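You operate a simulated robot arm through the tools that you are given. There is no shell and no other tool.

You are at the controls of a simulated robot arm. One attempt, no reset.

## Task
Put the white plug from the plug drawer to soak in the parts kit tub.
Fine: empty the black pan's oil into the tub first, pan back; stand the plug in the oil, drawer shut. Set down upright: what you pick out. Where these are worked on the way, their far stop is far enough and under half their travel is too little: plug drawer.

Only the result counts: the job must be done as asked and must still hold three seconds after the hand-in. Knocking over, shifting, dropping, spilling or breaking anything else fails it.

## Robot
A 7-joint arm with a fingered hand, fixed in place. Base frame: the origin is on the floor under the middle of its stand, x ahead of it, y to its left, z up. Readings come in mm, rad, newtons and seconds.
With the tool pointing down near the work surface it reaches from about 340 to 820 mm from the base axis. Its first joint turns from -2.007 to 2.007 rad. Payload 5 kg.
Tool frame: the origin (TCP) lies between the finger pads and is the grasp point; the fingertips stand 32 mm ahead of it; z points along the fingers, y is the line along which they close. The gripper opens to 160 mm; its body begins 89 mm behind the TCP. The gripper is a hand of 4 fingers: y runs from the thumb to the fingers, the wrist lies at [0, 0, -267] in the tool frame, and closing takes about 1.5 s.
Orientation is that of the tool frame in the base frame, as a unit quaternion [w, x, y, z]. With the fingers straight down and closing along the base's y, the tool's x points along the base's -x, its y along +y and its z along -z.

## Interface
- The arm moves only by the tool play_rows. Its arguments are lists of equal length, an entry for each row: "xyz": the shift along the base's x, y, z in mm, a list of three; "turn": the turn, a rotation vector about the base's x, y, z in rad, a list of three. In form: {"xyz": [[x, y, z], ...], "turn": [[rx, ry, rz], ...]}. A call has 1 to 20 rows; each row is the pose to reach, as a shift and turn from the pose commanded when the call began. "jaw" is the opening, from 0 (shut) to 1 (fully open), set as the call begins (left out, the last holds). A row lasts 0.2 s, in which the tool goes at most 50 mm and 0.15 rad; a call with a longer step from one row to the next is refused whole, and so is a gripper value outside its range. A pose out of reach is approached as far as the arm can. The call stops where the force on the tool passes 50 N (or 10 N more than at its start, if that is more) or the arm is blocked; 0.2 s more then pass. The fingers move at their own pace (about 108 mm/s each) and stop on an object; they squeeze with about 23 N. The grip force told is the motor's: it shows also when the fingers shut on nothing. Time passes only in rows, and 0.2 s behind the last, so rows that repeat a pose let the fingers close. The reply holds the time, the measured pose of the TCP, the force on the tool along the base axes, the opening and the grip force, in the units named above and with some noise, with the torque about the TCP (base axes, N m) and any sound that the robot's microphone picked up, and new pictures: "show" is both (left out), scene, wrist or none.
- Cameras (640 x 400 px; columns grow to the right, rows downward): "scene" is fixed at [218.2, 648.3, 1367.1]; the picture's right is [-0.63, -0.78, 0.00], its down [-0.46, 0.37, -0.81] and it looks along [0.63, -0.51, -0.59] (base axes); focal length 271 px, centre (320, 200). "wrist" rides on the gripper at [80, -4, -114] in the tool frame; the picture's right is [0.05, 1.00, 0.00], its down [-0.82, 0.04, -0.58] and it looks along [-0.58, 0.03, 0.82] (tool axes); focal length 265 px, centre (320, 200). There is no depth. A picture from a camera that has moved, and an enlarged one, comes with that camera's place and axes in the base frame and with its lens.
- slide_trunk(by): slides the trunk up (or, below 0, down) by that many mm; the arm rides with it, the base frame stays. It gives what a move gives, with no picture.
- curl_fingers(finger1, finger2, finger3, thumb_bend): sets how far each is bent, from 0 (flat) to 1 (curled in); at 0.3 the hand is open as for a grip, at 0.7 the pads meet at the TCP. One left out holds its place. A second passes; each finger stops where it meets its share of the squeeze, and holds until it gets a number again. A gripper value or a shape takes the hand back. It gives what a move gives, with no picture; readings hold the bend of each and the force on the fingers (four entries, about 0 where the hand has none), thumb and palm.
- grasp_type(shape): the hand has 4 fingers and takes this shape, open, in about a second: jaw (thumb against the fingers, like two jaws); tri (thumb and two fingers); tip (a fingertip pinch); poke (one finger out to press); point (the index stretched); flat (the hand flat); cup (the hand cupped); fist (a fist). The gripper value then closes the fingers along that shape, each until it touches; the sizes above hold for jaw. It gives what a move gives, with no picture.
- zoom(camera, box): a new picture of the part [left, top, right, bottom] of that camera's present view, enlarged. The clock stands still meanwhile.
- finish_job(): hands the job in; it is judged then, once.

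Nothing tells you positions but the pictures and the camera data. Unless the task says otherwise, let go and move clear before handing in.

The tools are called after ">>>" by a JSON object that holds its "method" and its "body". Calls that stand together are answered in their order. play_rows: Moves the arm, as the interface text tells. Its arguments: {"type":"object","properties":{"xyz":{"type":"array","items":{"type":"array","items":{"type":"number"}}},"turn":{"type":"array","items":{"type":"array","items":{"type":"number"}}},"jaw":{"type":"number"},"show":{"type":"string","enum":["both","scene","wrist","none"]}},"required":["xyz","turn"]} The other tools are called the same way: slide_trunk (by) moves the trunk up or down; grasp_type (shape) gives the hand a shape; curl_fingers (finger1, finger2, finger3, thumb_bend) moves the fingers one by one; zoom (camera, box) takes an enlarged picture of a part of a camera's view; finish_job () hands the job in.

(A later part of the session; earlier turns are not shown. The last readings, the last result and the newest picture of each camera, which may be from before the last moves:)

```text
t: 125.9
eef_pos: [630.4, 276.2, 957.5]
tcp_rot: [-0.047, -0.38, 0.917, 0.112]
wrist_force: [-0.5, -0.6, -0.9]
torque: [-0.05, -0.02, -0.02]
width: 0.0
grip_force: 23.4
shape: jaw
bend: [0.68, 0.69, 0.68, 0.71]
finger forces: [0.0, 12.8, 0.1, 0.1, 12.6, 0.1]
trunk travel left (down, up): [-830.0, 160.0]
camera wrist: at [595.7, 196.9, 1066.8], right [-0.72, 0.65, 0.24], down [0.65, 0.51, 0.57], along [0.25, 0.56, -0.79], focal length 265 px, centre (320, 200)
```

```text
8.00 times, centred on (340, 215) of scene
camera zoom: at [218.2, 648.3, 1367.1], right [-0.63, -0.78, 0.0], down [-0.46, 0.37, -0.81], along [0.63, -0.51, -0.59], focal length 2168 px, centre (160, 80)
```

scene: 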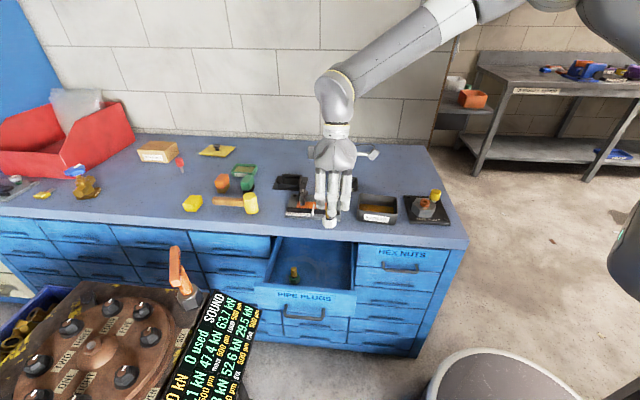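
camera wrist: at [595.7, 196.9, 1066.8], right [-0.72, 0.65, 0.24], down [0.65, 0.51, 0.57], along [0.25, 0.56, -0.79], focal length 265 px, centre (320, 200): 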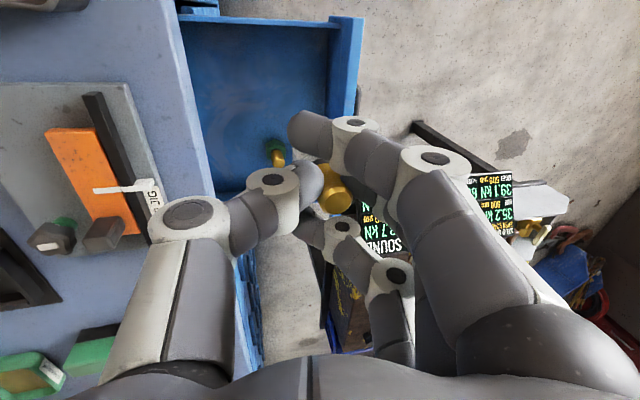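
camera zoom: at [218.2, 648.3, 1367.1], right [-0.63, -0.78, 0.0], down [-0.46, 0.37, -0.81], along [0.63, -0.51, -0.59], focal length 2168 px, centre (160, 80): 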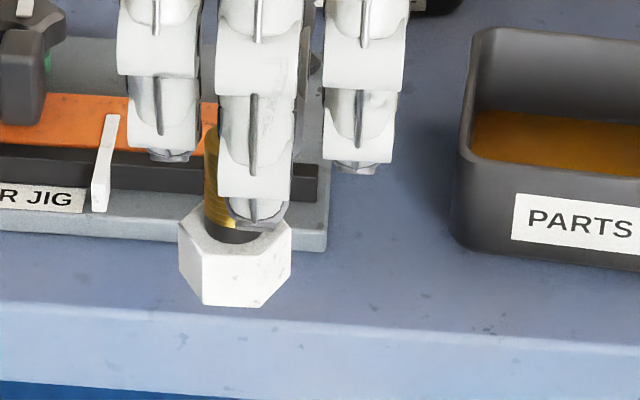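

The plug now hangs about vertical, but my fingertips sit too low on the thread to open safely inside the tub. I'll set it down briefly on the free bench patch behind the tub, and take it again higher up.

>>> {"method": "play_rows", "body": {"xyz": [[8, -27, 0], [16, -54, 0], [24, -81, 0], [32, -108, 0], [39, -134, 0], [47, -161, 0], [55, -188, 0], [63, -215, 0], [71, -242, 0], [79, -269, 0], [87, -296, 0], [92, -314, 0], [94.4, -322.2, 0], [94.4, -322.2, 0]], "turn": [[0, 0, 0], [0, 0, 0], [0, 0, 0], [0, 0, 0], [0, 0, 0], [0, 0, 0], [0, 0, 0], [0, 0, 0], [0, 0, 0], [0, 0, 0], [0, 0, 0], [0, 0, 0], [0, 0, 0], [0, 0, 0]]}}

>>> {"method": "zoom", "body": {"camera": "scene", "box": [320, 100, 480, 230]}}

```text
t: 128.9
eef_pos: [724.0, -46.5, 957.1]
tcp_rot: [-0.047, -0.38, 0.917, 0.11]
wrist_force: [-0.4, 0.2, -1.2]
torque: [-0.02, -0.01, -0.02]
width: 0.1
grip_force: 23.1
shape: jaw
bend: [0.68, 0.69, 0.68, 0.71]
finger forces: [0.0, 12.7, 0.1, 0.0, 12.5, 0.1]
trunk travel left (down, up): [-830.0, 160.0]
camera wrist: at [689.7, -125.3, 1066.7], right [-0.72, 0.65, 0.24], down [0.65, 0.51, 0.57], along [0.25, 0.56, -0.79], focal length 265 px, centre (320, 200)
```

scene: 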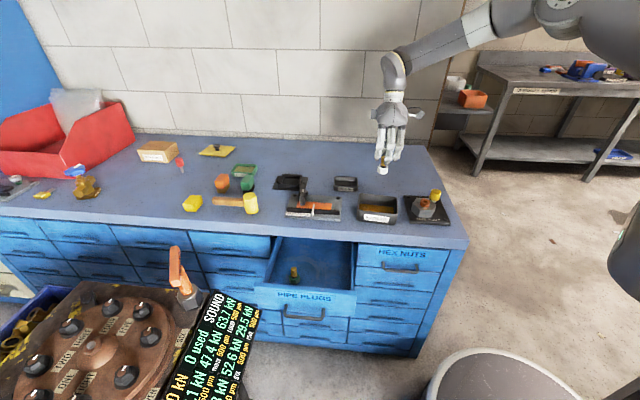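
wrist: 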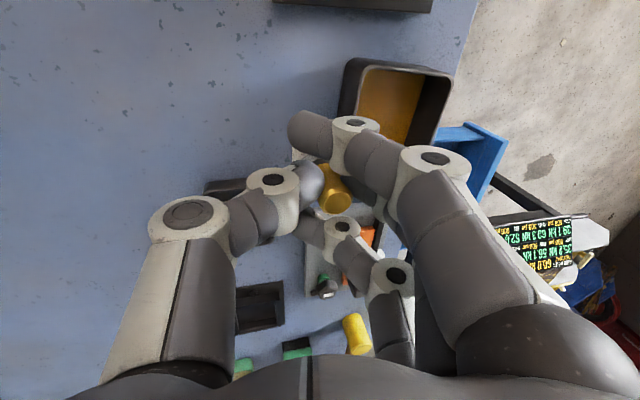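

```text
3.08 times, centred on (400, 165) of scene
camera zoom: at [218.2, 648.3, 1367.1], right [-0.63, -0.78, 0.0], down [-0.46, 0.37, -0.81], along [0.63, -0.51, -0.59], focal length 834 px, centre (74, 308)
```

zoom: 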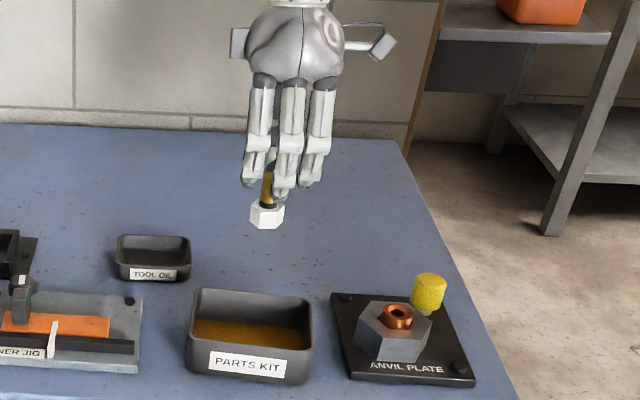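

The plug hangs upright over a free patch behind the tub. Lowering it.

>>> {"method": "slide_trunk", "body": {"by": -104}}

>>> {"method": "play_rows", "body": {"xyz": [[0, 0, 0]], "turn": [[0, 0, 0]], "show": "wrist"}}

>>> {"method": "zoom", "body": {"camera": "scene", "box": [345, 135, 425, 200]}}

```text
t: 130.2
eef_pos: [725.0, -46.3, 852.6]
tcp_rot: [-0.047, -0.379, 0.918, 0.11]
wrist_force: [1.0, -0.4, -0.2]
torque: [-0.03, 0.03, -0.02]
width: 0.1
grip_force: 23.5
shape: jaw
bend: [0.68, 0.69, 0.68, 0.71]
finger forces: [0.1, 12.6, 0.1, 0.1, 12.6, 0.0]
trunk travel left (down, up): [-726.0, 264.0]
```

```text
t: 130.7
eef_pos: [725.0, -46.3, 854.2]
tcp_rot: [-0.047, -0.38, 0.917, 0.11]
wrist_force: [-0.2, -0.2, -1.2]
torque: [0.0, -0.01, 0.0]
width: 0.0
grip_force: 22.7
shape: jaw
bend: [0.68, 0.69, 0.68, 0.71]
finger forces: [0.0, 12.7, 0.1, 0.0, 12.5, 0.0]
trunk travel left (down, up): [-726.0, 264.0]
camera wrist: at [689.7, -125.2, 962.8], right [-0.72, 0.65, 0.24], down [0.65, 0.51, 0.57], along [0.25, 0.56, -0.79], focal length 265 px, centre (320, 200)
```

wrist: 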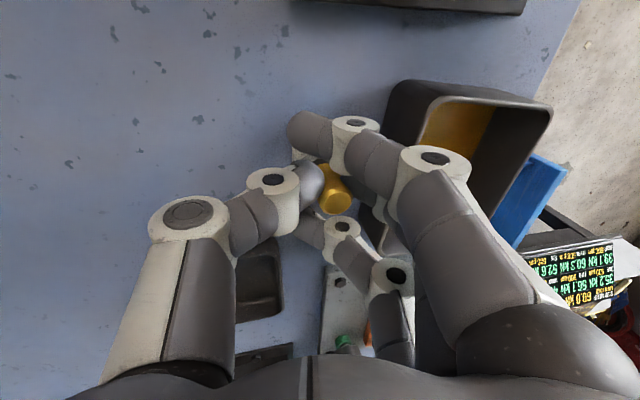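

```text
6.15 times, centred on (385, 168) of scene
camera zoom: at [218.2, 648.3, 1367.1], right [-0.63, -0.78, 0.0], down [-0.46, 0.37, -0.81], along [0.63, -0.51, -0.59], focal length 1668 px, centre (-80, 400)
```

zoom: 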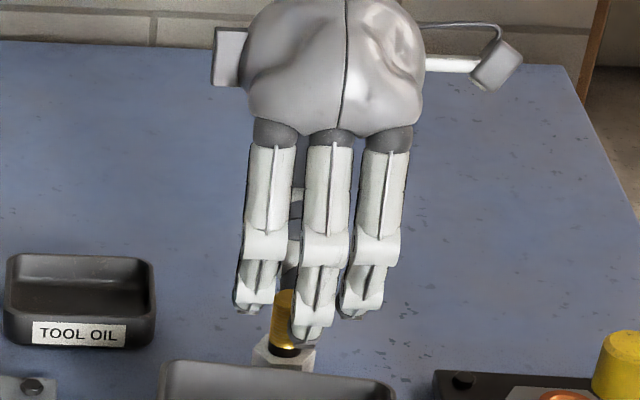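

>>> {"method": "play_rows", "body": {"xyz": [[0, 0, -4], [0, 0, -7], [0, 0, -9], [0, 0, -11]], "turn": [[0, 0, 0], [0, 0, 0], [0, 0, 0], [0, 0, 0]], "show": "none"}}

>>> {"method": "zoom", "body": {"camera": "wrist", "box": [260, 110, 400, 230]}}

>>> {"method": "zoom", "body": {"camera": "scene", "box": [345, 145, 425, 210]}}

```text
t: 131.7
eef_pos: [725.9, -47.1, 843.2]
tcp_rot: [-0.046, -0.38, 0.917, 0.11]
wrist_force: [0.6, -3.0, 11.1]
torque: [0.09, 0.07, 0.02]
width: 0.1
grip_force: 22.9
shape: jaw
bend: [0.68, 0.69, 0.68, 0.72]
finger forces: [0.1, 13.6, 0.0, 0.0, 15.9, 0.1]
trunk travel left (down, up): [-726.0, 264.0]
```

```text
3.33 times, centred on (330, 170) of wrist
camera zoom: at [689.6, -125.8, 953.0], right [-0.72, 0.65, 0.24], down [0.64, 0.51, 0.57], along [0.25, 0.56, -0.79], focal length 885 px, centre (287, 300)
```

zoom: 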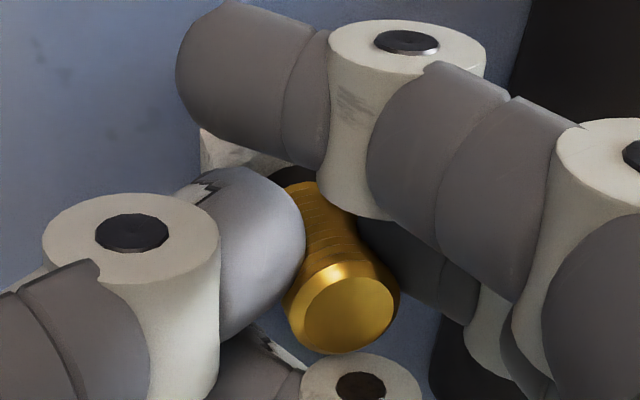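

```text
6.15 times, centred on (385, 178) of scene
camera zoom: at [218.2, 648.3, 1367.1], right [-0.63, -0.78, 0.0], down [-0.46, 0.37, -0.81], along [0.63, -0.51, -0.59], focal length 1668 px, centre (-80, 338)
```

zoom: 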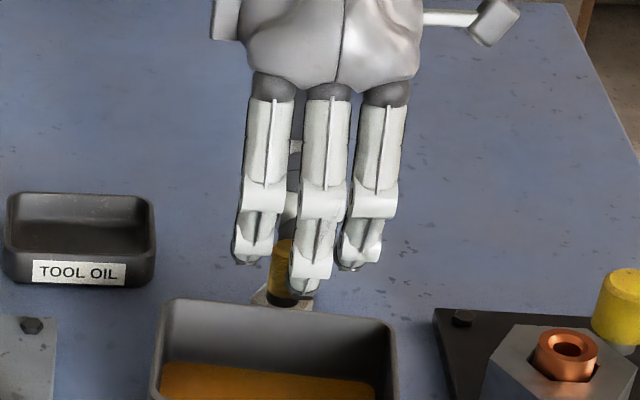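

It stands on the bench (11 N contact). Releasing and checking that it stays upright.

>>> {"method": "play_rows", "body": {"xyz": [[0, 0, 1.5], [0, 0, 1.5], [0, 0, 1.5], [0, 0, 1.5]], "turn": [[0, 0, 0], [0, 0, 0], [0, 0, 0], [0, 0, 0]], "jaw": 0.3, "show": "none"}}

>>> {"method": "zoom", "body": {"camera": "wrist", "box": [220, 80, 420, 240]}}

>>> {"method": "zoom", "body": {"camera": "scene", "box": [345, 145, 425, 210]}}

```text
t: 132.7
eef_pos: [725.1, -46.3, 843.4]
tcp_rot: [-0.047, -0.38, 0.917, 0.111]
wrist_force: [0.2, -0.7, -0.2]
torque: [0.03, -0.02, -0.01]
width: 47.1
grip_force: 0.0
shape: jaw
bend: [0.73, 0.73, 0.73, 0.7]
finger forces: [0.1, 0.1, 0.0, 0.2, 0.0, 0.0]
trunk travel left (down, up): [-726.0, 264.0]
```

```text
2.50 times, centred on (320, 160) of wrist
camera zoom: at [689.8, -125.0, 952.8], right [-0.72, 0.65, 0.24], down [0.65, 0.51, 0.57], along [0.25, 0.56, -0.79], focal length 664 px, centre (320, 300)
```

zoom: 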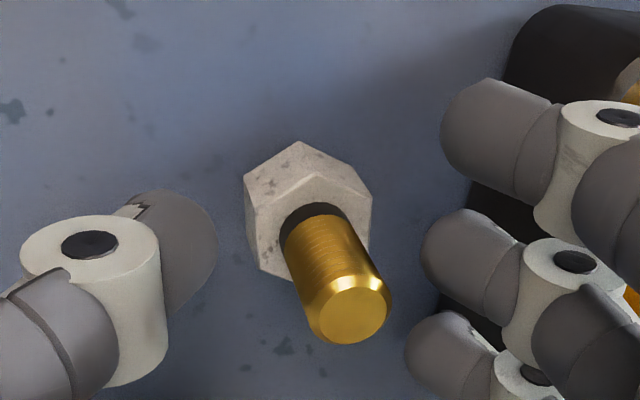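

```text
6.15 times, centred on (385, 178) of scene
camera zoom: at [218.2, 648.3, 1367.1], right [-0.63, -0.78, 0.0], down [-0.46, 0.37, -0.81], along [0.63, -0.51, -0.59], focal length 1668 px, centre (-80, 338)
```

zoom: 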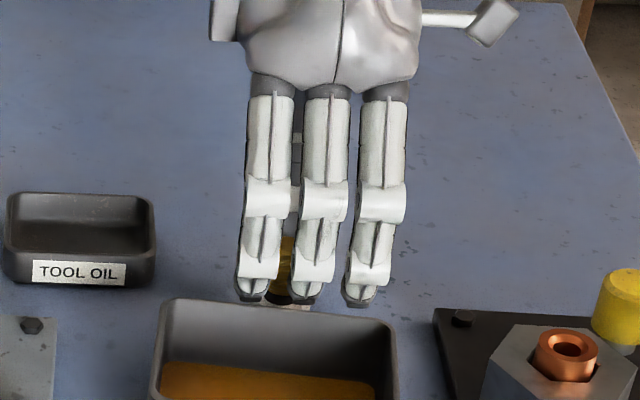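

The plug stands upright on the bench. Raising the hand 9 mm and taking the thread again nearer its top.

>>> {"method": "play_rows", "body": {"xyz": [[0, 0, 4], [0, 0, 9], [0, 0, 9]], "turn": [[0, 0, 0], [0, 0, 0], [0, 0, 0]], "show": "none"}}

>>> {"method": "play_rows", "body": {"xyz": [[0, 0, 0], [0, 0, 0], [0, 0, 0], [0, 0, 0], [0, 0, 0]], "turn": [[0, 0, 0], [0, 0, 0], [0, 0, 0], [0, 0, 0], [0, 0, 0]], "jaw": 0.05, "show": "none"}}

>>> {"method": "zoom", "body": {"camera": "wrist", "box": [220, 80, 420, 240]}}

>>> {"method": "zoom", "body": {"camera": "scene", "box": [345, 145, 425, 210]}}

```text
t: 133.4
eef_pos: [725.4, -45.3, 852.9]
tcp_rot: [-0.047, -0.379, 0.918, 0.11]
wrist_force: [-0.4, -0.3, -0.1]
torque: [0.0, 0.01, 0.0]
width: 47.5
grip_force: 0.1
shape: jaw
bend: [0.73, 0.73, 0.73, 0.7]
finger forces: [0.0, 0.1, 0.0, 0.0, 0.0, 0.0]
trunk travel left (down, up): [-726.0, 264.0]
```

```text
t: 134.7
eef_pos: [725.3, -45.8, 853.1]
tcp_rot: [-0.047, -0.379, 0.918, 0.11]
wrist_force: [-0.3, 0.4, 0.5]
torque: [0.0, -0.02, 0.01]
width: 9.2
grip_force: 0.0
shape: jaw
bend: [0.71, 0.71, 0.71, 0.7]
finger forces: [0.1, 1.8, 0.0, 0.0, 1.3, 0.0]
trunk travel left (down, up): [-726.0, 264.0]
```

```text
2.50 times, centred on (320, 160) of wrist
camera zoom: at [689.8, -125.3, 962.6], right [-0.72, 0.65, 0.24], down [0.65, 0.51, 0.57], along [0.25, 0.56, -0.79], focal length 664 px, centre (320, 300)
```

zoom: 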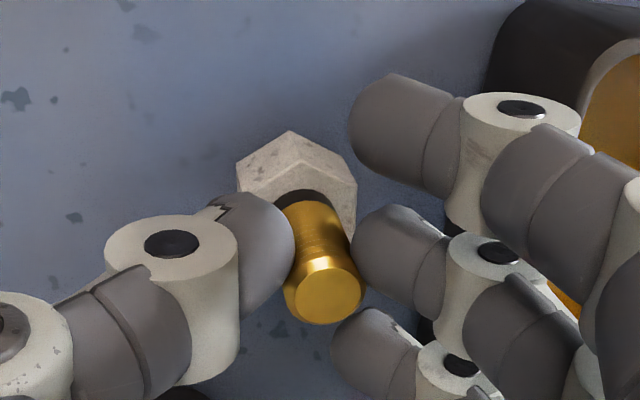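

```text
6.15 times, centred on (385, 178) of scene
camera zoom: at [218.2, 648.3, 1367.1], right [-0.63, -0.78, 0.0], down [-0.46, 0.37, -0.81], along [0.63, -0.51, -0.59], focal length 1668 px, centre (-80, 338)
```

zoom: 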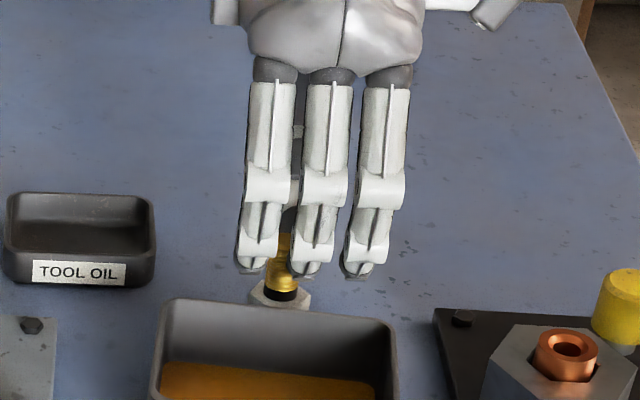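

>>> {"method": "play_rows", "body": {"xyz": [[0, 0, 0], [0, 0, 0], [0, 0, 0]], "turn": [[0, 0, 0], [0, 0, 0], [0, 0, 0]], "jaw": 0.0, "show": "none"}}

>>> {"method": "zoom", "body": {"camera": "wrist", "box": [220, 80, 420, 240]}}

>>> {"method": "zoom", "body": {"camera": "scene", "box": [345, 145, 425, 210]}}

```text
t: 135.4
eef_pos: [724.6, -45.1, 852.8]
tcp_rot: [-0.046, -0.38, 0.917, 0.111]
wrist_force: [0.6, 0.1, 0.2]
torque: [0.0, -0.04, -0.04]
width: 0.3
grip_force: 23.3
shape: jaw
bend: [0.68, 0.69, 0.68, 0.71]
finger forces: [0.1, 11.6, 0.0, 0.0, 11.5, 0.0]
trunk travel left (down, up): [-726.0, 264.0]
```

```text
2.50 times, centred on (320, 160) of wrist
camera zoom: at [689.9, -125.3, 962.4], right [-0.72, 0.65, 0.24], down [0.65, 0.51, 0.57], along [0.25, 0.56, -0.79], focal length 664 px, centre (320, 300)
```

zoom: 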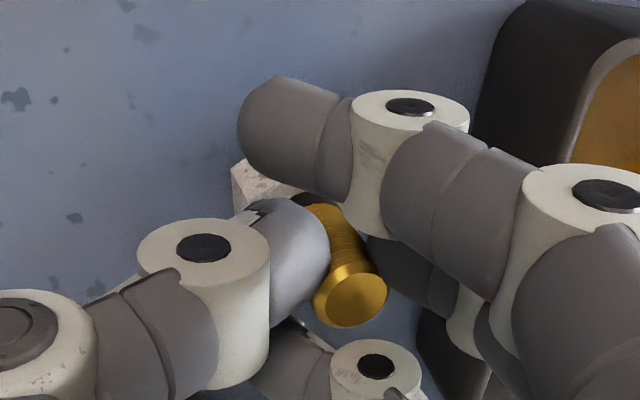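

```text
6.15 times, centred on (385, 178) of scene
camera zoom: at [218.2, 648.3, 1367.1], right [-0.63, -0.78, 0.0], down [-0.46, 0.37, -0.81], along [0.63, -0.51, -0.59], focal length 1668 px, centre (-80, 338)
```

zoom: 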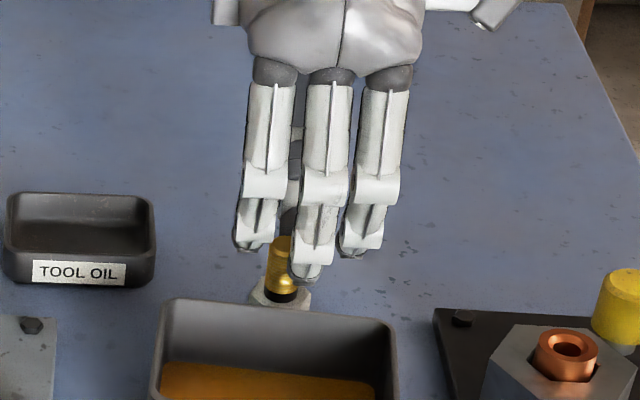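

Gripped (11.5 N each side). Lifting and checking how it hangs.

>>> {"method": "slide_trunk", "body": {"by": 100}}

>>> {"method": "play_rows", "body": {"xyz": [[0, 0, 0]], "turn": [[0, 0, 0]], "show": "none"}}

>>> {"method": "zoom", "body": {"camera": "wrist", "box": [270, 110, 390, 220]}}

>>> {"method": "zoom", "body": {"camera": "scene", "box": [350, 120, 420, 180]}}

```text
t: 136.8
eef_pos: [724.5, -45.2, 953.1]
tcp_rot: [-0.047, -0.38, 0.917, 0.11]
wrist_force: [0.1, -0.3, 0.1]
torque: [-0.01, 0.0, -0.02]
width: 0.0
grip_force: 22.9
shape: jaw
bend: [0.68, 0.7, 0.68, 0.75]
finger forces: [0.1, 0.0, 0.0, 0.0, 0.1, 0.0]
trunk travel left (down, up): [-826.0, 164.0]
```

```text
t: 137.2
eef_pos: [724.7, -45.8, 952.5]
tcp_rot: [-0.047, -0.38, 0.917, 0.11]
wrist_force: [-0.1, 0.1, -0.3]
torque: [0.0, 0.01, 0.02]
width: 0.0
grip_force: 22.5
shape: jaw
bend: [0.68, 0.7, 0.68, 0.75]
finger forces: [0.1, 0.0, 0.1, 0.0, 0.0, 0.1]
trunk travel left (down, up): [-826.0, 164.0]
```

```text
3.64 times, centred on (330, 165) of wrist
camera zoom: at [689.9, -125.3, 1062.5], right [-0.72, 0.65, 0.24], down [0.65, 0.51, 0.57], along [0.25, 0.56, -0.79], focal length 965 px, centre (284, 327)
```

zoom: 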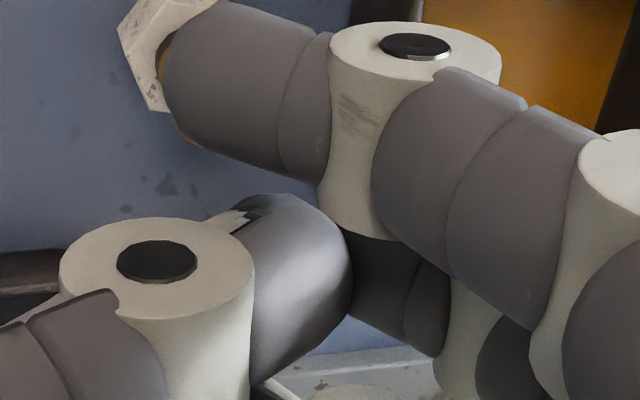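

```text
6.67 times, centred on (385, 150) of scene
camera zoom: at [218.2, 648.3, 1367.1], right [-0.63, -0.78, 0.0], down [-0.46, 0.37, -0.81], along [0.63, -0.51, -0.59], focal length 1807 px, centre (-113, 533)
```

zoom: 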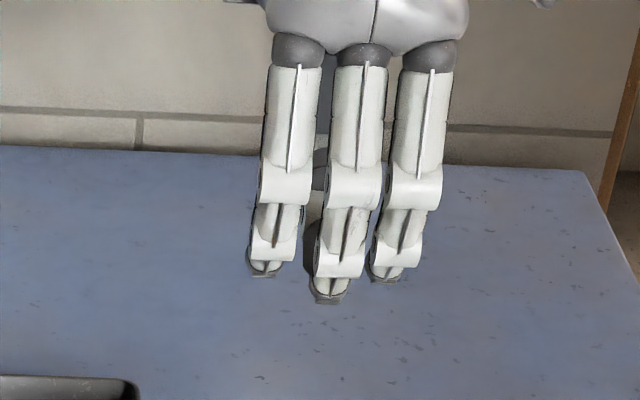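

The plug slipped out of the too-high pinch. I need to see where it is now.

>>> {"method": "play_rows", "body": {"xyz": [[0, 0, 0], [0, 0, 0], [0, 0, 0], [0, 0, 0]], "turn": [[0, 0, 0], [0, 0, 0], [0, 0, 0], [0, 0, 0]], "jaw": 0.8}}

>>> {"method": "zoom", "body": {"camera": "scene", "box": [320, 140, 450, 220]}}

>>> {"method": "zoom", "body": {"camera": "wrist", "box": [180, 60, 420, 240]}}

```text
t: 138.2
eef_pos: [724.8, -45.2, 953.5]
tcp_rot: [-0.047, -0.38, 0.917, 0.111]
wrist_force: [0.1, -0.3, -0.1]
torque: [-0.04, 0.0, 0.02]
width: 127.7
grip_force: 0.0
shape: jaw
bend: [0.59, 0.59, 0.59, 0.55]
finger forces: [0.0, 0.0, 0.0, 0.1, 0.0, 0.0]
trunk travel left (down, up): [-826.0, 164.0]
camera wrist: at [689.8, -125.3, 1062.6], right [-0.72, 0.65, 0.24], down [0.65, 0.51, 0.57], along [0.25, 0.56, -0.79], focal length 265 px, centre (320, 200)
```

scene: 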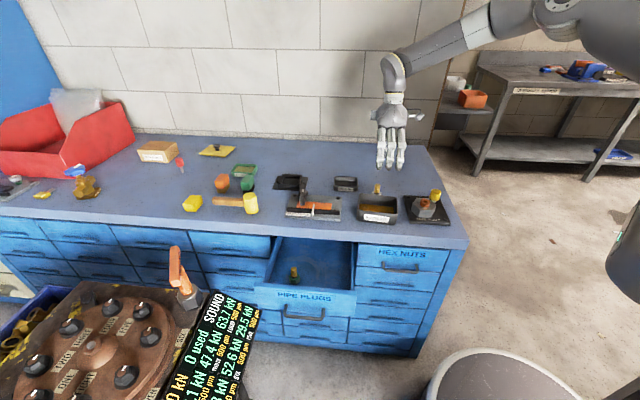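
wrist: 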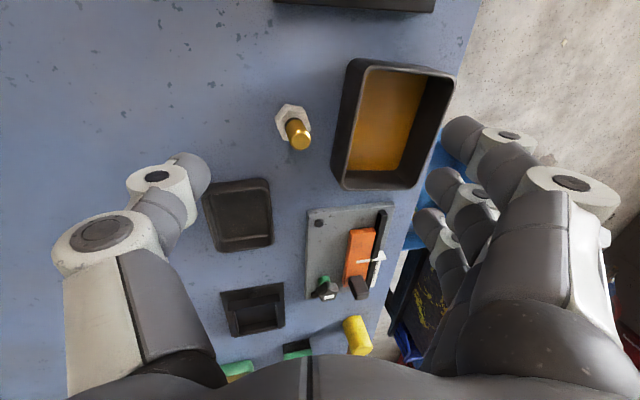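

```text
4.92 times, centred on (385, 180) of scene
camera zoom: at [218.2, 648.3, 1367.1], right [-0.63, -0.78, 0.0], down [-0.46, 0.37, -0.81], along [0.63, -0.51, -0.59], focal length 1334 px, centre (0, 298)
```

zoom: 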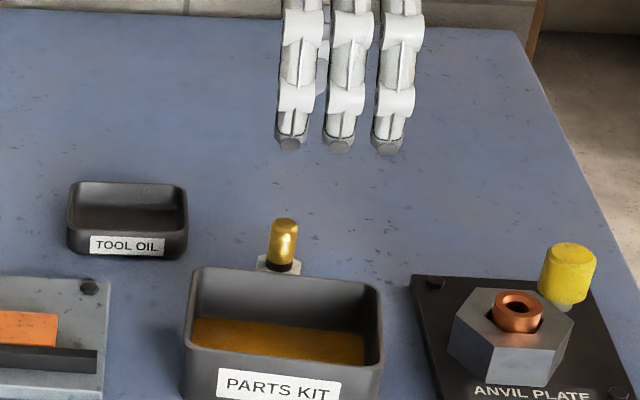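

```text
2.22 times, centred on (300, 150) of wrist
camera zoom: at [689.8, -125.3, 1062.6], right [-0.72, 0.65, 0.24], down [0.65, 0.51, 0.57], along [0.25, 0.56, -0.79], focal length 590 px, centre (364, 311)
```

zoom: 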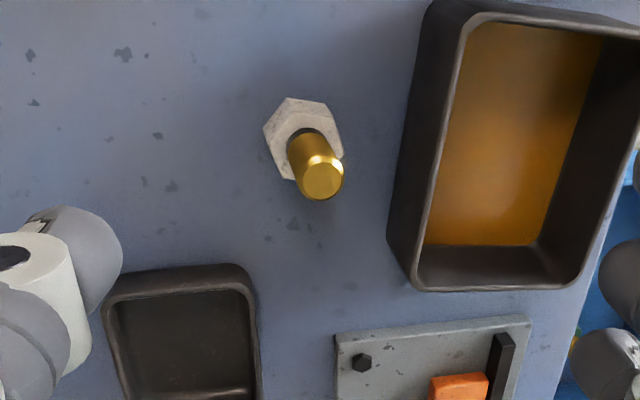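

Luckily it simply slid free and still stands upright, at about (726, -27). I'll turn the hand 90° so it closes along the tub's long side, and test a straighter two-digit pinch (outer fingers folded away) in the air, seen side-on by the scene camera.

>>> {"method": "play_rows", "body": {"xyz": [[0, 0, 0], [0, 0, 0], [0, 0, 0], [0, 0, 0], [0, 0, 0], [0, 0, 0], [0, 0, 0], [0, 0, 0], [0, 0, 0], [0, 0, 0], [0, 0, 0], [0, 0, 0]], "turn": [[-0.0222, -0.0002, -0.1302], [-0.0444, -0.0005, -0.2605], [-0.0666, -0.0007, -0.3907], [-0.0887, -0.001, -0.521], [-0.1109, -0.0012, -0.6512], [-0.1331, -0.0015, -0.7815], [-0.1553, -0.0017, -0.9117], [-0.1775, -0.0019, -1.0419], [-0.1997, -0.0022, -1.1722], [-0.2218, -0.0024, -1.3024], [-0.244, -0.0027, -1.4327], [-0.2662, -0.0029, -1.5629]], "jaw": 0.8}}

>>> {"method": "curl_fingers", "body": {"finger1": 1, "finger2": 0.5, "finger3": 1, "thumb_bend": 0.5}}

>>> {"method": "zoom", "body": {"camera": "scene", "box": [320, 80, 460, 210]}}

>>> {"method": "zoom", "body": {"camera": "wrist", "box": [0, 0, 640, 400]}}

```text
t: 140.8
eef_pos: [724.9, -45.1, 953.0]
tcp_rot: [0.0, 0.384, 0.923, 0.0]
wrist_force: [-0.1, 0.8, 0.0]
torque: [-0.02, 0.01, -0.04]
width: 127.5
grip_force: 0.1
shape: jaw
bend: [0.59, 0.59, 0.59, 0.55]
finger forces: [0.0, 0.0, 0.1, 0.0, 0.1, 0.0]
trunk travel left (down, up): [-826.0, 164.0]
camera wrist: at [664.7, 7.8, 1067.0], right [0.67, 0.74, 0.0], down [0.6, -0.55, 0.58], along [0.43, -0.39, -0.82], focal length 265 px, centre (320, 200)
```

scene: 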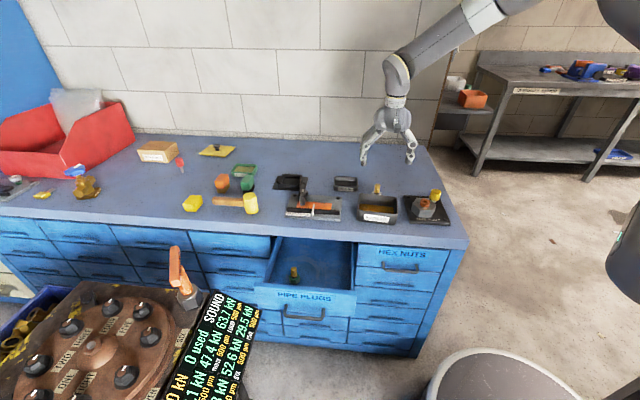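
wrist: 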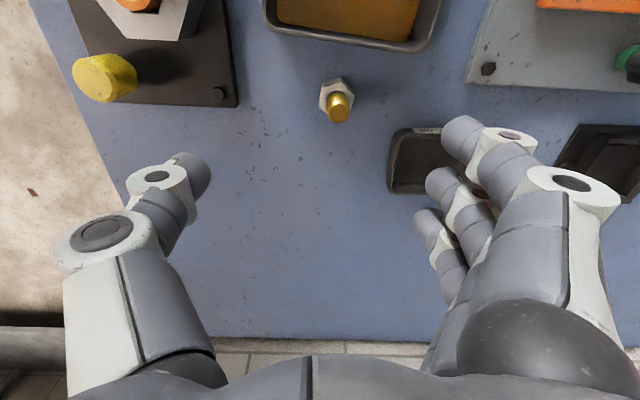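

```text
t: 141.8
eef_pos: [725.3, -45.7, 954.3]
tcp_rot: [0.0, 0.383, 0.924, 0.0]
wrist_force: [-1.1, 0.6, -0.1]
torque: [-0.03, 0.0, 0.01]
width: 61.9
grip_force: 0.1
shape: fingers
bend: [1.0, 0.5, 1.0, 0.5]
finger forces: [0.0, 0.0, 0.1, 0.1, 0.0, 0.0]
trunk travel left (down, up): [-826.0, 164.0]
```

```text
3.08 times, centred on (390, 145) of scene
camera zoom: at [218.2, 648.3, 1367.1], right [-0.63, -0.78, 0.0], down [-0.46, 0.37, -0.81], along [0.63, -0.51, -0.59], focal length 834 px, centre (105, 369)
```

zoom: 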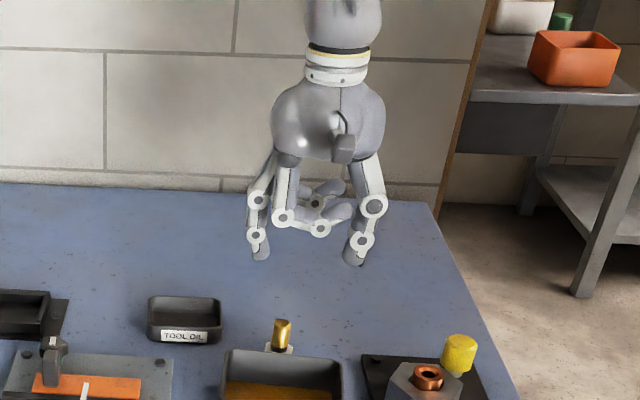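

```text
1.00 times, centred on (320, 200) of wrist (not enlarged: the box is as wide or as high as the picture)
camera zoom: at [664.6, 7.3, 1067.0], right [0.67, 0.74, 0.0], down [0.61, -0.55, 0.58], along [0.43, -0.39, -0.82], focal length 265 px, centre (320, 200)
```

zoom: 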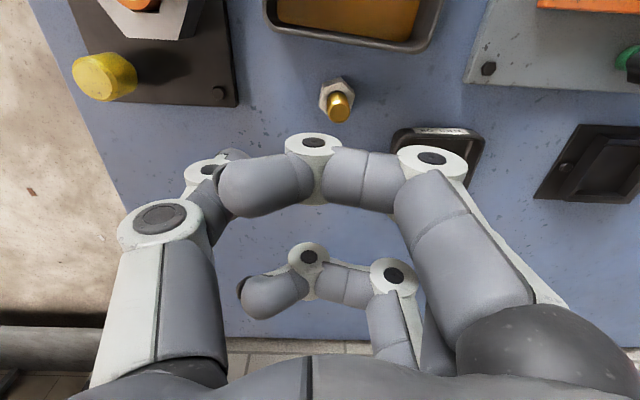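

The straighter pinch looks good: outer fingers fold well above, tips nearly parallel. Measuring in the air how the bend maps to opening.

>>> {"method": "curl_fingers", "body": {"finger2": 0.6, "thumb_bend": 0.6}}

>>> {"method": "zoom", "body": {"camera": "scene", "box": [350, 100, 430, 180]}}

>>> {"method": "curl_fingers", "body": {"finger2": 0.65, "thumb_bend": 0.65}}

>>> {"method": "zoom", "body": {"camera": "scene", "box": [350, 100, 430, 180]}}

```text
t: 142.8
eef_pos: [724.3, -46.5, 953.6]
tcp_rot: [-0.001, 0.382, 0.924, -0.001]
wrist_force: [-0.1, 0.2, -0.1]
torque: [-0.03, 0.0, -0.01]
width: 55.4
grip_force: 0.1
shape: fingers
bend: [1.0, 0.6, 1.0, 0.6]
finger forces: [0.0, 0.1, 0.1, 0.1, 0.1, 0.1]
trunk travel left (down, up): [-826.0, 164.0]
```

```text
5.00 times, centred on (390, 140) of scene
camera zoom: at [218.2, 648.3, 1367.1], right [-0.63, -0.78, 0.0], down [-0.46, 0.37, -0.81], along [0.63, -0.51, -0.59], focal length 1355 px, centre (-30, 500)
```

zoom: 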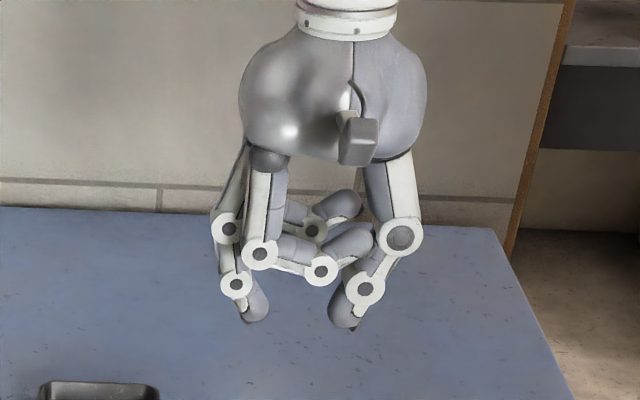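

```text
t: 143.8
eef_pos: [724.9, -46.1, 952.8]
tcp_rot: [0.0, 0.383, 0.924, 0.0]
wrist_force: [-0.4, 0.5, 0.1]
torque: [-0.02, -0.02, -0.04]
width: 52.9
grip_force: 0.1
shape: fingers
bend: [1.0, 0.65, 1.0, 0.65]
finger forces: [0.0, 0.0, 0.1, 0.0, 0.0, 0.0]
trunk travel left (down, up): [-826.0, 164.0]
```

```text
5.00 times, centred on (390, 140) of scene
camera zoom: at [218.2, 648.3, 1367.1], right [-0.63, -0.78, 0.0], down [-0.46, 0.37, -0.81], along [0.63, -0.51, -0.59], focal length 1355 px, centre (-30, 500)
```

zoom: 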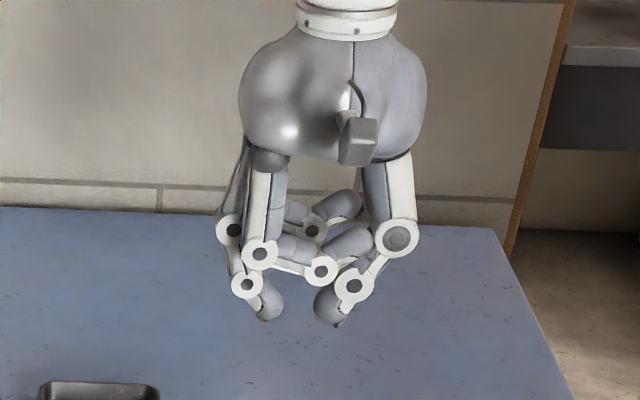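

At bend 0.65 the gap is ≈21 mm, tips ≈35 mm below the TCP. Opening to 0.55 and moving over the plug.

>>> {"method": "curl_fingers", "body": {"finger2": 0.55, "thumb_bend": 0.55}}

>>> {"method": "play_rows", "body": {"xyz": [[0, 10, 0], [-0.4, 20.2, 0], [-0.4, 20.2, 0]], "turn": [[0, 0, 0], [0, 0, 0], [0, 0, 0]], "show": "none"}}

>>> {"method": "slide_trunk", "body": {"by": -50}}

>>> {"method": "zoom", "body": {"camera": "wrist", "box": [220, 60, 420, 200]}}

>>> {"method": "zoom", "body": {"camera": "scene", "box": [340, 120, 420, 200]}}

```text
t: 144.8
eef_pos: [724.9, -46.8, 953.3]
tcp_rot: [0.0, 0.383, 0.924, -0.001]
wrist_force: [0.5, 0.0, -1.0]
torque: [0.0, -0.02, -0.01]
width: 58.5
grip_force: 0.0
shape: fingers
bend: [1.0, 0.55, 1.0, 0.55]
finger forces: [0.1, 0.1, 0.1, 0.0, 0.0, 0.0]
trunk travel left (down, up): [-826.0, 164.0]
```

```text
t: 145.6
eef_pos: [725.0, -26.1, 953.2]
tcp_rot: [0.0, 0.382, 0.924, -0.001]
wrist_force: [0.0, -0.2, -0.4]
torque: [0.02, 0.0, 0.03]
width: 58.3
grip_force: 0.2
shape: fingers
bend: [1.0, 0.55, 1.0, 0.55]
finger forces: [0.0, 0.0, 0.1, 0.0, 0.0, 0.0]
trunk travel left (down, up): [-826.0, 164.0]
```

```text
t: 146.5
eef_pos: [723.0, -26.1, 903.0]
tcp_rot: [0.0, 0.383, 0.924, -0.001]
wrist_force: [0.2, -0.2, -0.8]
torque: [0.01, -0.04, -0.01]
width: 58.2
grip_force: 0.1
shape: fingers
bend: [1.0, 0.55, 1.0, 0.55]
finger forces: [0.0, 0.0, 0.0, 0.0, 0.0, 0.0]
trunk travel left (down, up): [-776.0, 214.0]
```

```text
2.86 times, centred on (320, 130) of wrist
camera zoom: at [664.1, 27.1, 1017.2], right [0.67, 0.74, 0.0], down [0.61, -0.55, 0.58], along [0.43, -0.39, -0.82], focal length 758 px, centre (320, 400)
```

zoom: 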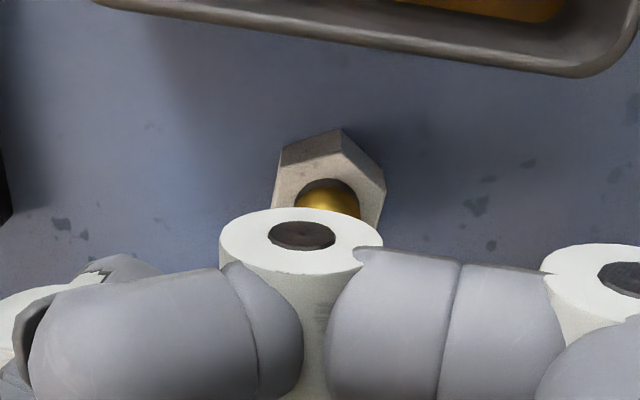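

```text
5.00 times, centred on (380, 160) of scene
camera zoom: at [218.2, 648.3, 1367.1], right [-0.63, -0.78, 0.0], down [-0.46, 0.37, -0.81], along [0.63, -0.51, -0.59], focal length 1355 px, centre (20, 400)
```

zoom: 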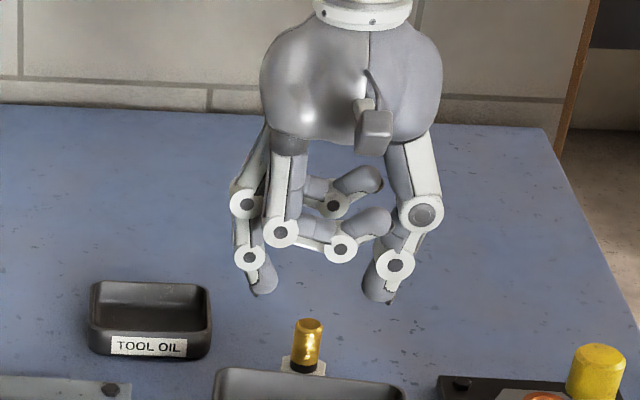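

Both cameras agree the plug is centred under the hand within ~1–2 mm. Descending around the thread.

>>> {"method": "play_rows", "body": {"xyz": [[0.8, 0.8, 0], [0.8, 0.8, 0]], "turn": [[0, 0, 0], [0, 0, 0]], "show": "none"}}

>>> {"method": "slide_trunk", "body": {"by": -40}}

>>> {"method": "zoom", "body": {"camera": "scene", "box": [340, 130, 420, 210]}}

>>> {"method": "zoom", "body": {"camera": "wrist", "box": [220, 60, 420, 260]}}

```text
t: 147.1
eef_pos: [723.7, -25.3, 903.7]
tcp_rot: [-0.001, 0.382, 0.924, 0.0]
wrist_force: [0.7, -0.5, 0.9]
torque: [0.0, 0.0, 0.0]
width: 58.4
grip_force: 0.0
shape: fingers
bend: [1.0, 0.55, 1.0, 0.55]
finger forces: [0.0, 0.0, 0.0, 0.0, 0.1, 0.0]
trunk travel left (down, up): [-776.0, 214.0]
```

```text
t: 147.9
eef_pos: [726.3, -25.8, 862.9]
tcp_rot: [0.0, 0.383, 0.924, 0.001]
wrist_force: [-0.2, 0.9, -0.4]
torque: [0.0, 0.0, 0.0]
width: 58.4
grip_force: 0.0
shape: fingers
bend: [1.0, 0.55, 1.0, 0.55]
finger forces: [0.0, 0.0, 0.0, 0.0, 0.0, 0.0]
trunk travel left (down, up): [-736.0, 254.0]
```

```text
5.00 times, centred on (380, 170) of scene
camera zoom: at [218.2, 648.3, 1367.1], right [-0.63, -0.78, 0.0], down [-0.46, 0.37, -0.81], along [0.63, -0.51, -0.59], focal length 1355 px, centre (20, 350)
```

zoom: 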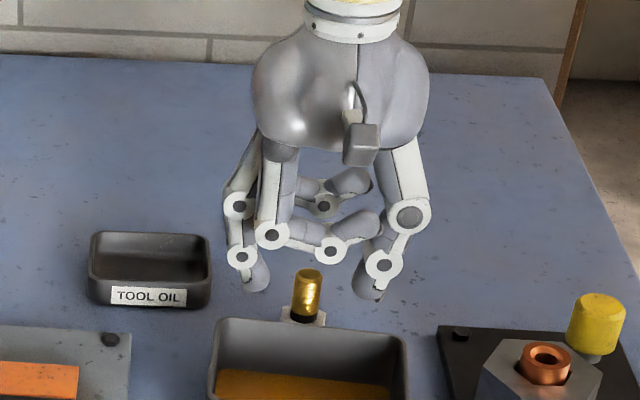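

```text
2.00 times, centred on (320, 160) of wrist
camera zoom: at [665.0, 27.8, 977.1], right [0.67, 0.74, 0.0], down [0.61, -0.55, 0.58], along [0.43, -0.39, -0.82], focal length 531 px, centre (320, 280)
```

zoom: 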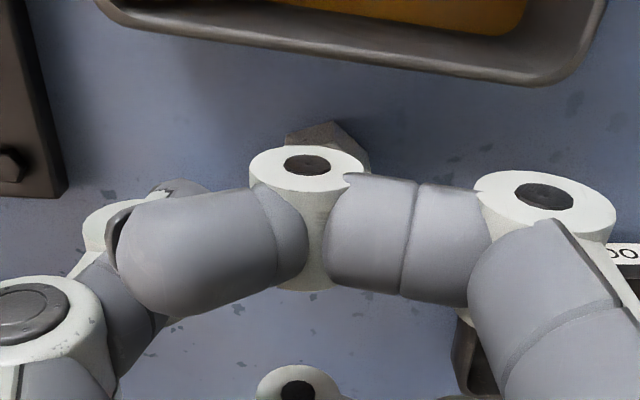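

>>> {"method": "play_rows", "body": {"xyz": [[1.0, 1.0, 0], [1.8, 1.8, 0], [1.8, 1.8, -5], [1.8, 1.8, -10], [1.8, 1.8, -14], [1.8, 1.8, -18]], "turn": [[0, 0, 0], [0, 0, 0], [0, 0, 0], [0, 0, 0], [0, 0, 0], [0, 0, 0]], "show": "none"}}

>>> {"method": "zoom", "body": {"camera": "scene", "box": [350, 140, 410, 200]}}

```text
t: 149.3
eef_pos: [728.1, -23.7, 845.3]
tcp_rot: [0.0, 0.383, 0.924, 0.0]
wrist_force: [0.3, 0.4, 0.4]
torque: [0.0, 0.01, 0.01]
width: 58.1
grip_force: 0.0
shape: fingers
bend: [1.0, 0.55, 1.0, 0.55]
finger forces: [0.1, 0.0, 0.1, 0.1, 0.0, 0.1]
trunk travel left (down, up): [-736.0, 254.0]
```

```text
6.67 times, centred on (380, 170) of scene
camera zoom: at [218.2, 648.3, 1367.1], right [-0.63, -0.78, 0.0], down [-0.46, 0.37, -0.81], along [0.63, -0.51, -0.59], focal length 1807 px, centre (-80, 400)
```

zoom: 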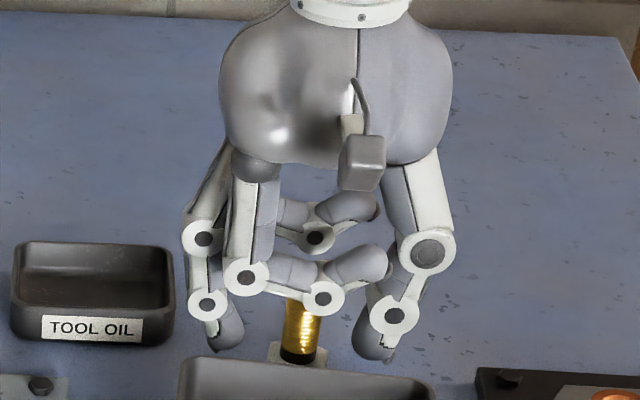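

Tips sit just above the hex head, thread centred within 2 mm. Closing thumb and middle finger.

>>> {"method": "curl_fingers", "body": {"finger2": 0.655, "thumb_bend": 0.655}}

>>> {"method": "zoom", "body": {"camera": "scene", "box": [350, 140, 410, 200]}}

```text
t: 150.3
eef_pos: [728.2, -23.7, 846.0]
tcp_rot: [-0.001, 0.383, 0.924, 0.0]
wrist_force: [0.1, -0.7, 0.0]
torque: [0.03, -0.01, -0.02]
width: 52.6
grip_force: 0.4
shape: fingers
bend: [1.0, 0.65, 1.0, 0.65]
finger forces: [0.1, 0.0, 0.0, 0.1, 0.3, 0.0]
trunk travel left (down, up): [-736.0, 254.0]
```

```text
6.67 times, centred on (380, 170) of scene
camera zoom: at [218.2, 648.3, 1367.1], right [-0.63, -0.78, 0.0], down [-0.46, 0.37, -0.81], along [0.63, -0.51, -0.59], focal length 1807 px, centre (-80, 400)
```

zoom: 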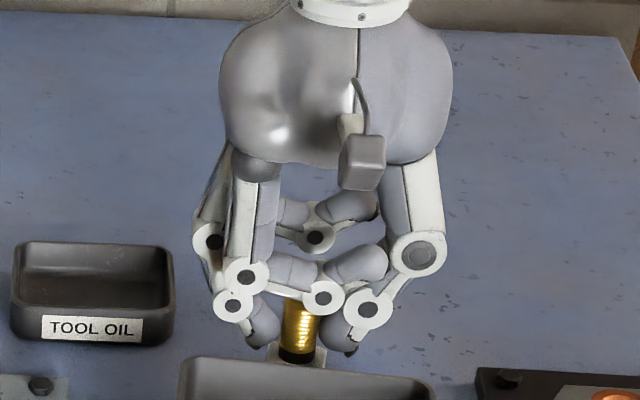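

>>> {"method": "curl_fingers", "body": {"finger2": 0.69, "thumb_bend": 0.675}}

>>> {"method": "zoom", "body": {"camera": "scene", "box": [350, 140, 410, 200]}}

```text
t: 151.3
eef_pos: [727.6, -23.9, 844.8]
tcp_rot: [0.0, 0.383, 0.924, 0.0]
wrist_force: [-0.2, -1.2, 0.7]
torque: [0.01, 0.01, -0.02]
width: 52.4
grip_force: 2.0
shape: fingers
bend: [1.0, 0.66, 1.0, 0.66]
finger forces: [0.1, 2.4, 0.1, 0.0, 2.5, 0.1]
trunk travel left (down, up): [-736.0, 254.0]
```

```text
6.67 times, centred on (380, 170) of scene
camera zoom: at [218.2, 648.3, 1367.1], right [-0.63, -0.78, 0.0], down [-0.46, 0.37, -0.81], along [0.63, -0.51, -0.59], focal length 1807 px, centre (-80, 400)
```

zoom: 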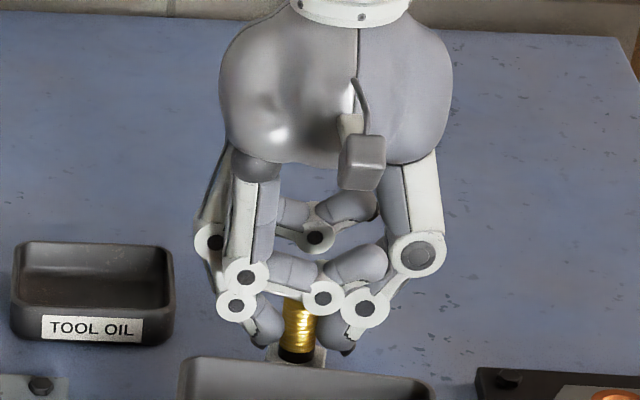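

Both digits hold the thread evenly and the plug stays upright. Squeezing a bit firmer.

>>> {"method": "curl_fingers", "body": {"finger2": 0.76, "thumb_bend": 0.745}}

>>> {"method": "zoom", "body": {"camera": "scene", "box": [350, 140, 410, 200]}}

```text
t: 152.3
eef_pos: [727.1, -24.3, 845.8]
tcp_rot: [0.0, 0.383, 0.924, 0.0]
wrist_force: [0.5, -0.1, 0.9]
torque: [0.03, 0.0, 0.01]
width: 50.4
grip_force: 8.4
shape: fingers
bend: [1.0, 0.66, 1.0, 0.69]
finger forces: [0.1, 8.4, 0.0, 0.1, 8.4, 0.0]
trunk travel left (down, up): [-736.0, 254.0]
```

```text
6.67 times, centred on (380, 170) of scene
camera zoom: at [218.2, 648.3, 1367.1], right [-0.63, -0.78, 0.0], down [-0.46, 0.37, -0.81], along [0.63, -0.51, -0.59], focal length 1807 px, centre (-80, 400)
```

zoom: 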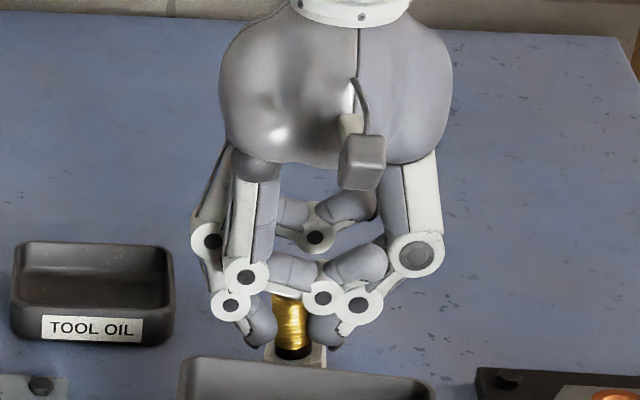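

Holding with 8.4 N on each side, nearly upright. Lifting 25 mm to check.

>>> {"method": "slide_trunk", "body": {"by": 25}}

>>> {"method": "zoom", "body": {"camera": "scene", "box": [350, 130, 410, 190]}}

```text
t: 153.0
eef_pos: [727.8, -23.6, 869.9]
tcp_rot: [0.0, 0.383, 0.924, 0.001]
wrist_force: [-0.6, -0.8, -1.6]
torque: [0.04, 0.02, 0.01]
width: 50.2
grip_force: 8.4
shape: fingers
bend: [1.0, 0.66, 1.0, 0.69]
finger forces: [0.0, 8.3, 0.0, 0.0, 8.3, 0.0]
trunk travel left (down, up): [-761.0, 229.0]
```

```text
6.67 times, centred on (380, 160) of scene
camera zoom: at [218.2, 648.3, 1367.1], right [-0.63, -0.78, 0.0], down [-0.46, 0.37, -0.81], along [0.63, -0.51, -0.59], focal length 1807 px, centre (-80, 467)
```

zoom: 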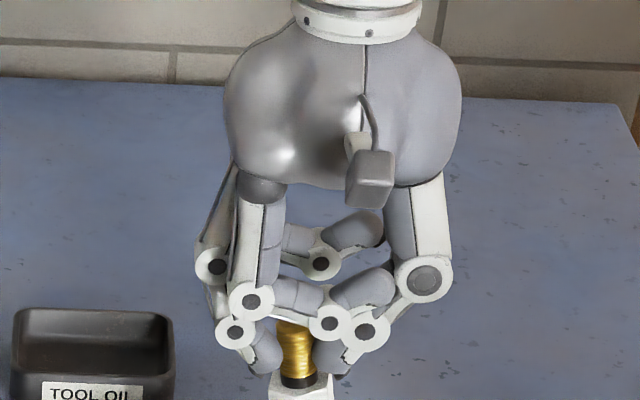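

The pinch holds steadily. Raising it above the rim height and moving over the tub's centre.

>>> {"method": "slide_trunk", "body": {"by": 70}}

>>> {"method": "play_rows", "body": {"xyz": [[-9, 9, 0], [-19, 19.5, 0], [-29, 30, 0], [-39, 40, 0], [-49, 50, 0], [-58, 60, 0], [-65, 67, 0], [-68.8, 70.6, 0], [-68.8, 70.6, 0]], "turn": [[0, 0, 0], [0, 0, 0], [0, 0, 0], [0, 0, 0], [0, 0, 0], [0, 0, 0], [0, 0, 0], [0, 0, 0], [0, 0, 0]]}}

>>> {"method": "zoom", "body": {"camera": "scene", "box": [340, 130, 420, 230]}}

```text
t: 154.1
eef_pos: [728.1, -22.9, 938.9]
tcp_rot: [0.0, 0.383, 0.924, 0.0]
wrist_force: [0.9, -0.4, -1.6]
torque: [0.02, -0.03, -0.01]
width: 50.2
grip_force: 8.7
shape: fingers
bend: [1.0, 0.66, 1.0, 0.69]
finger forces: [0.0, 8.4, 0.1, 0.0, 8.3, 0.0]
trunk travel left (down, up): [-831.0, 159.0]
```

```text
t: 156.1
eef_pos: [659.5, 47.7, 940.7]
tcp_rot: [0.0, 0.384, 0.923, -0.001]
wrist_force: [-0.2, 0.4, -1.3]
torque: [-0.02, -0.01, 0.01]
width: 50.3
grip_force: 9.1
shape: fingers
bend: [1.0, 0.66, 1.0, 0.69]
finger forces: [0.0, 8.3, 0.0, 0.0, 8.3, 0.1]
trunk travel left (down, up): [-831.0, 159.0]
camera wrist: at [598.6, 100.6, 1053.8], right [0.67, 0.74, 0.0], down [0.61, -0.55, 0.58], along [0.43, -0.39, -0.82], focal length 265 px, centre (320, 200)
```

scene: 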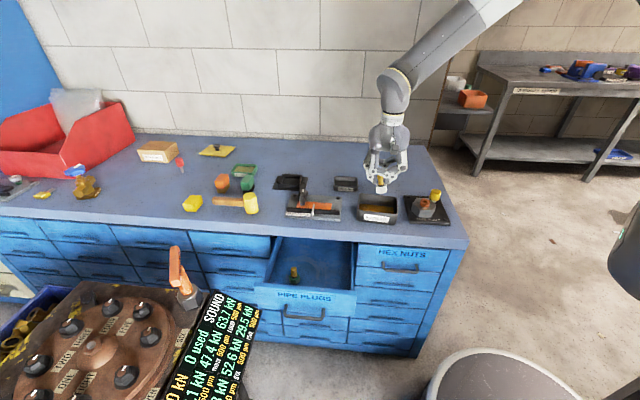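
wrist: 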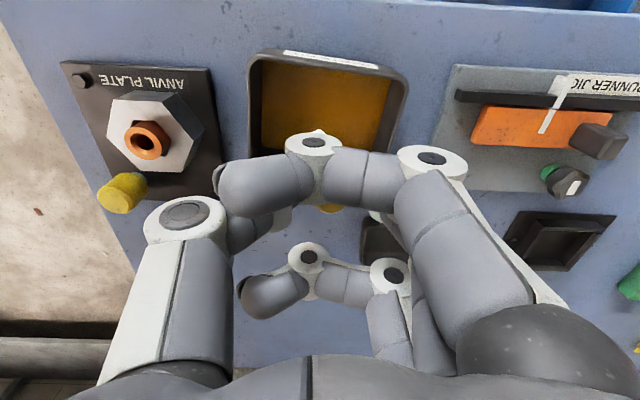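

```text
4.00 times, centred on (380, 180) of scene
camera zoom: at [218.2, 648.3, 1367.1], right [-0.63, -0.78, 0.0], down [-0.46, 0.37, -0.81], along [0.63, -0.51, -0.59], focal length 1084 px, centre (80, 280)
```

zoom: 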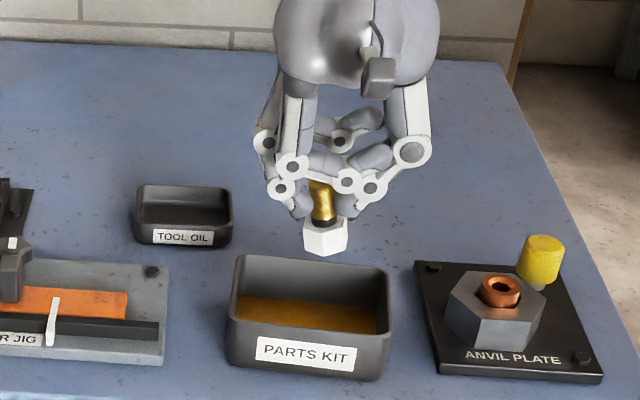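

>>> {"method": "zoom", "body": {"camera": "scene", "box": [362, 168, 402, 203]}}

```text
11.43 times, centred on (382, 186) of scene
camera zoom: at [218.2, 648.3, 1367.1], right [-0.63, -0.78, 0.0], down [-0.46, 0.37, -0.81], along [0.63, -0.51, -0.59], focal length 3097 px, centre (-389, 366)
```

zoom: 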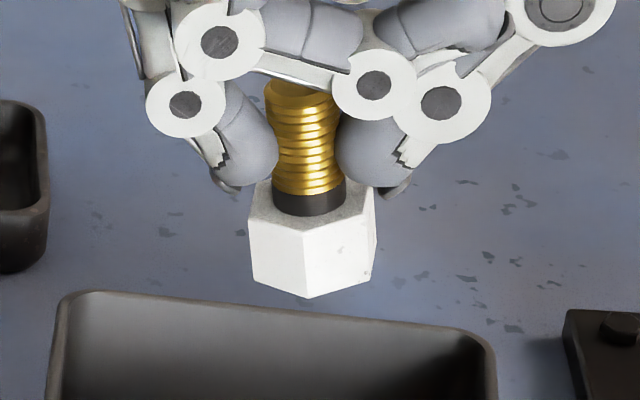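

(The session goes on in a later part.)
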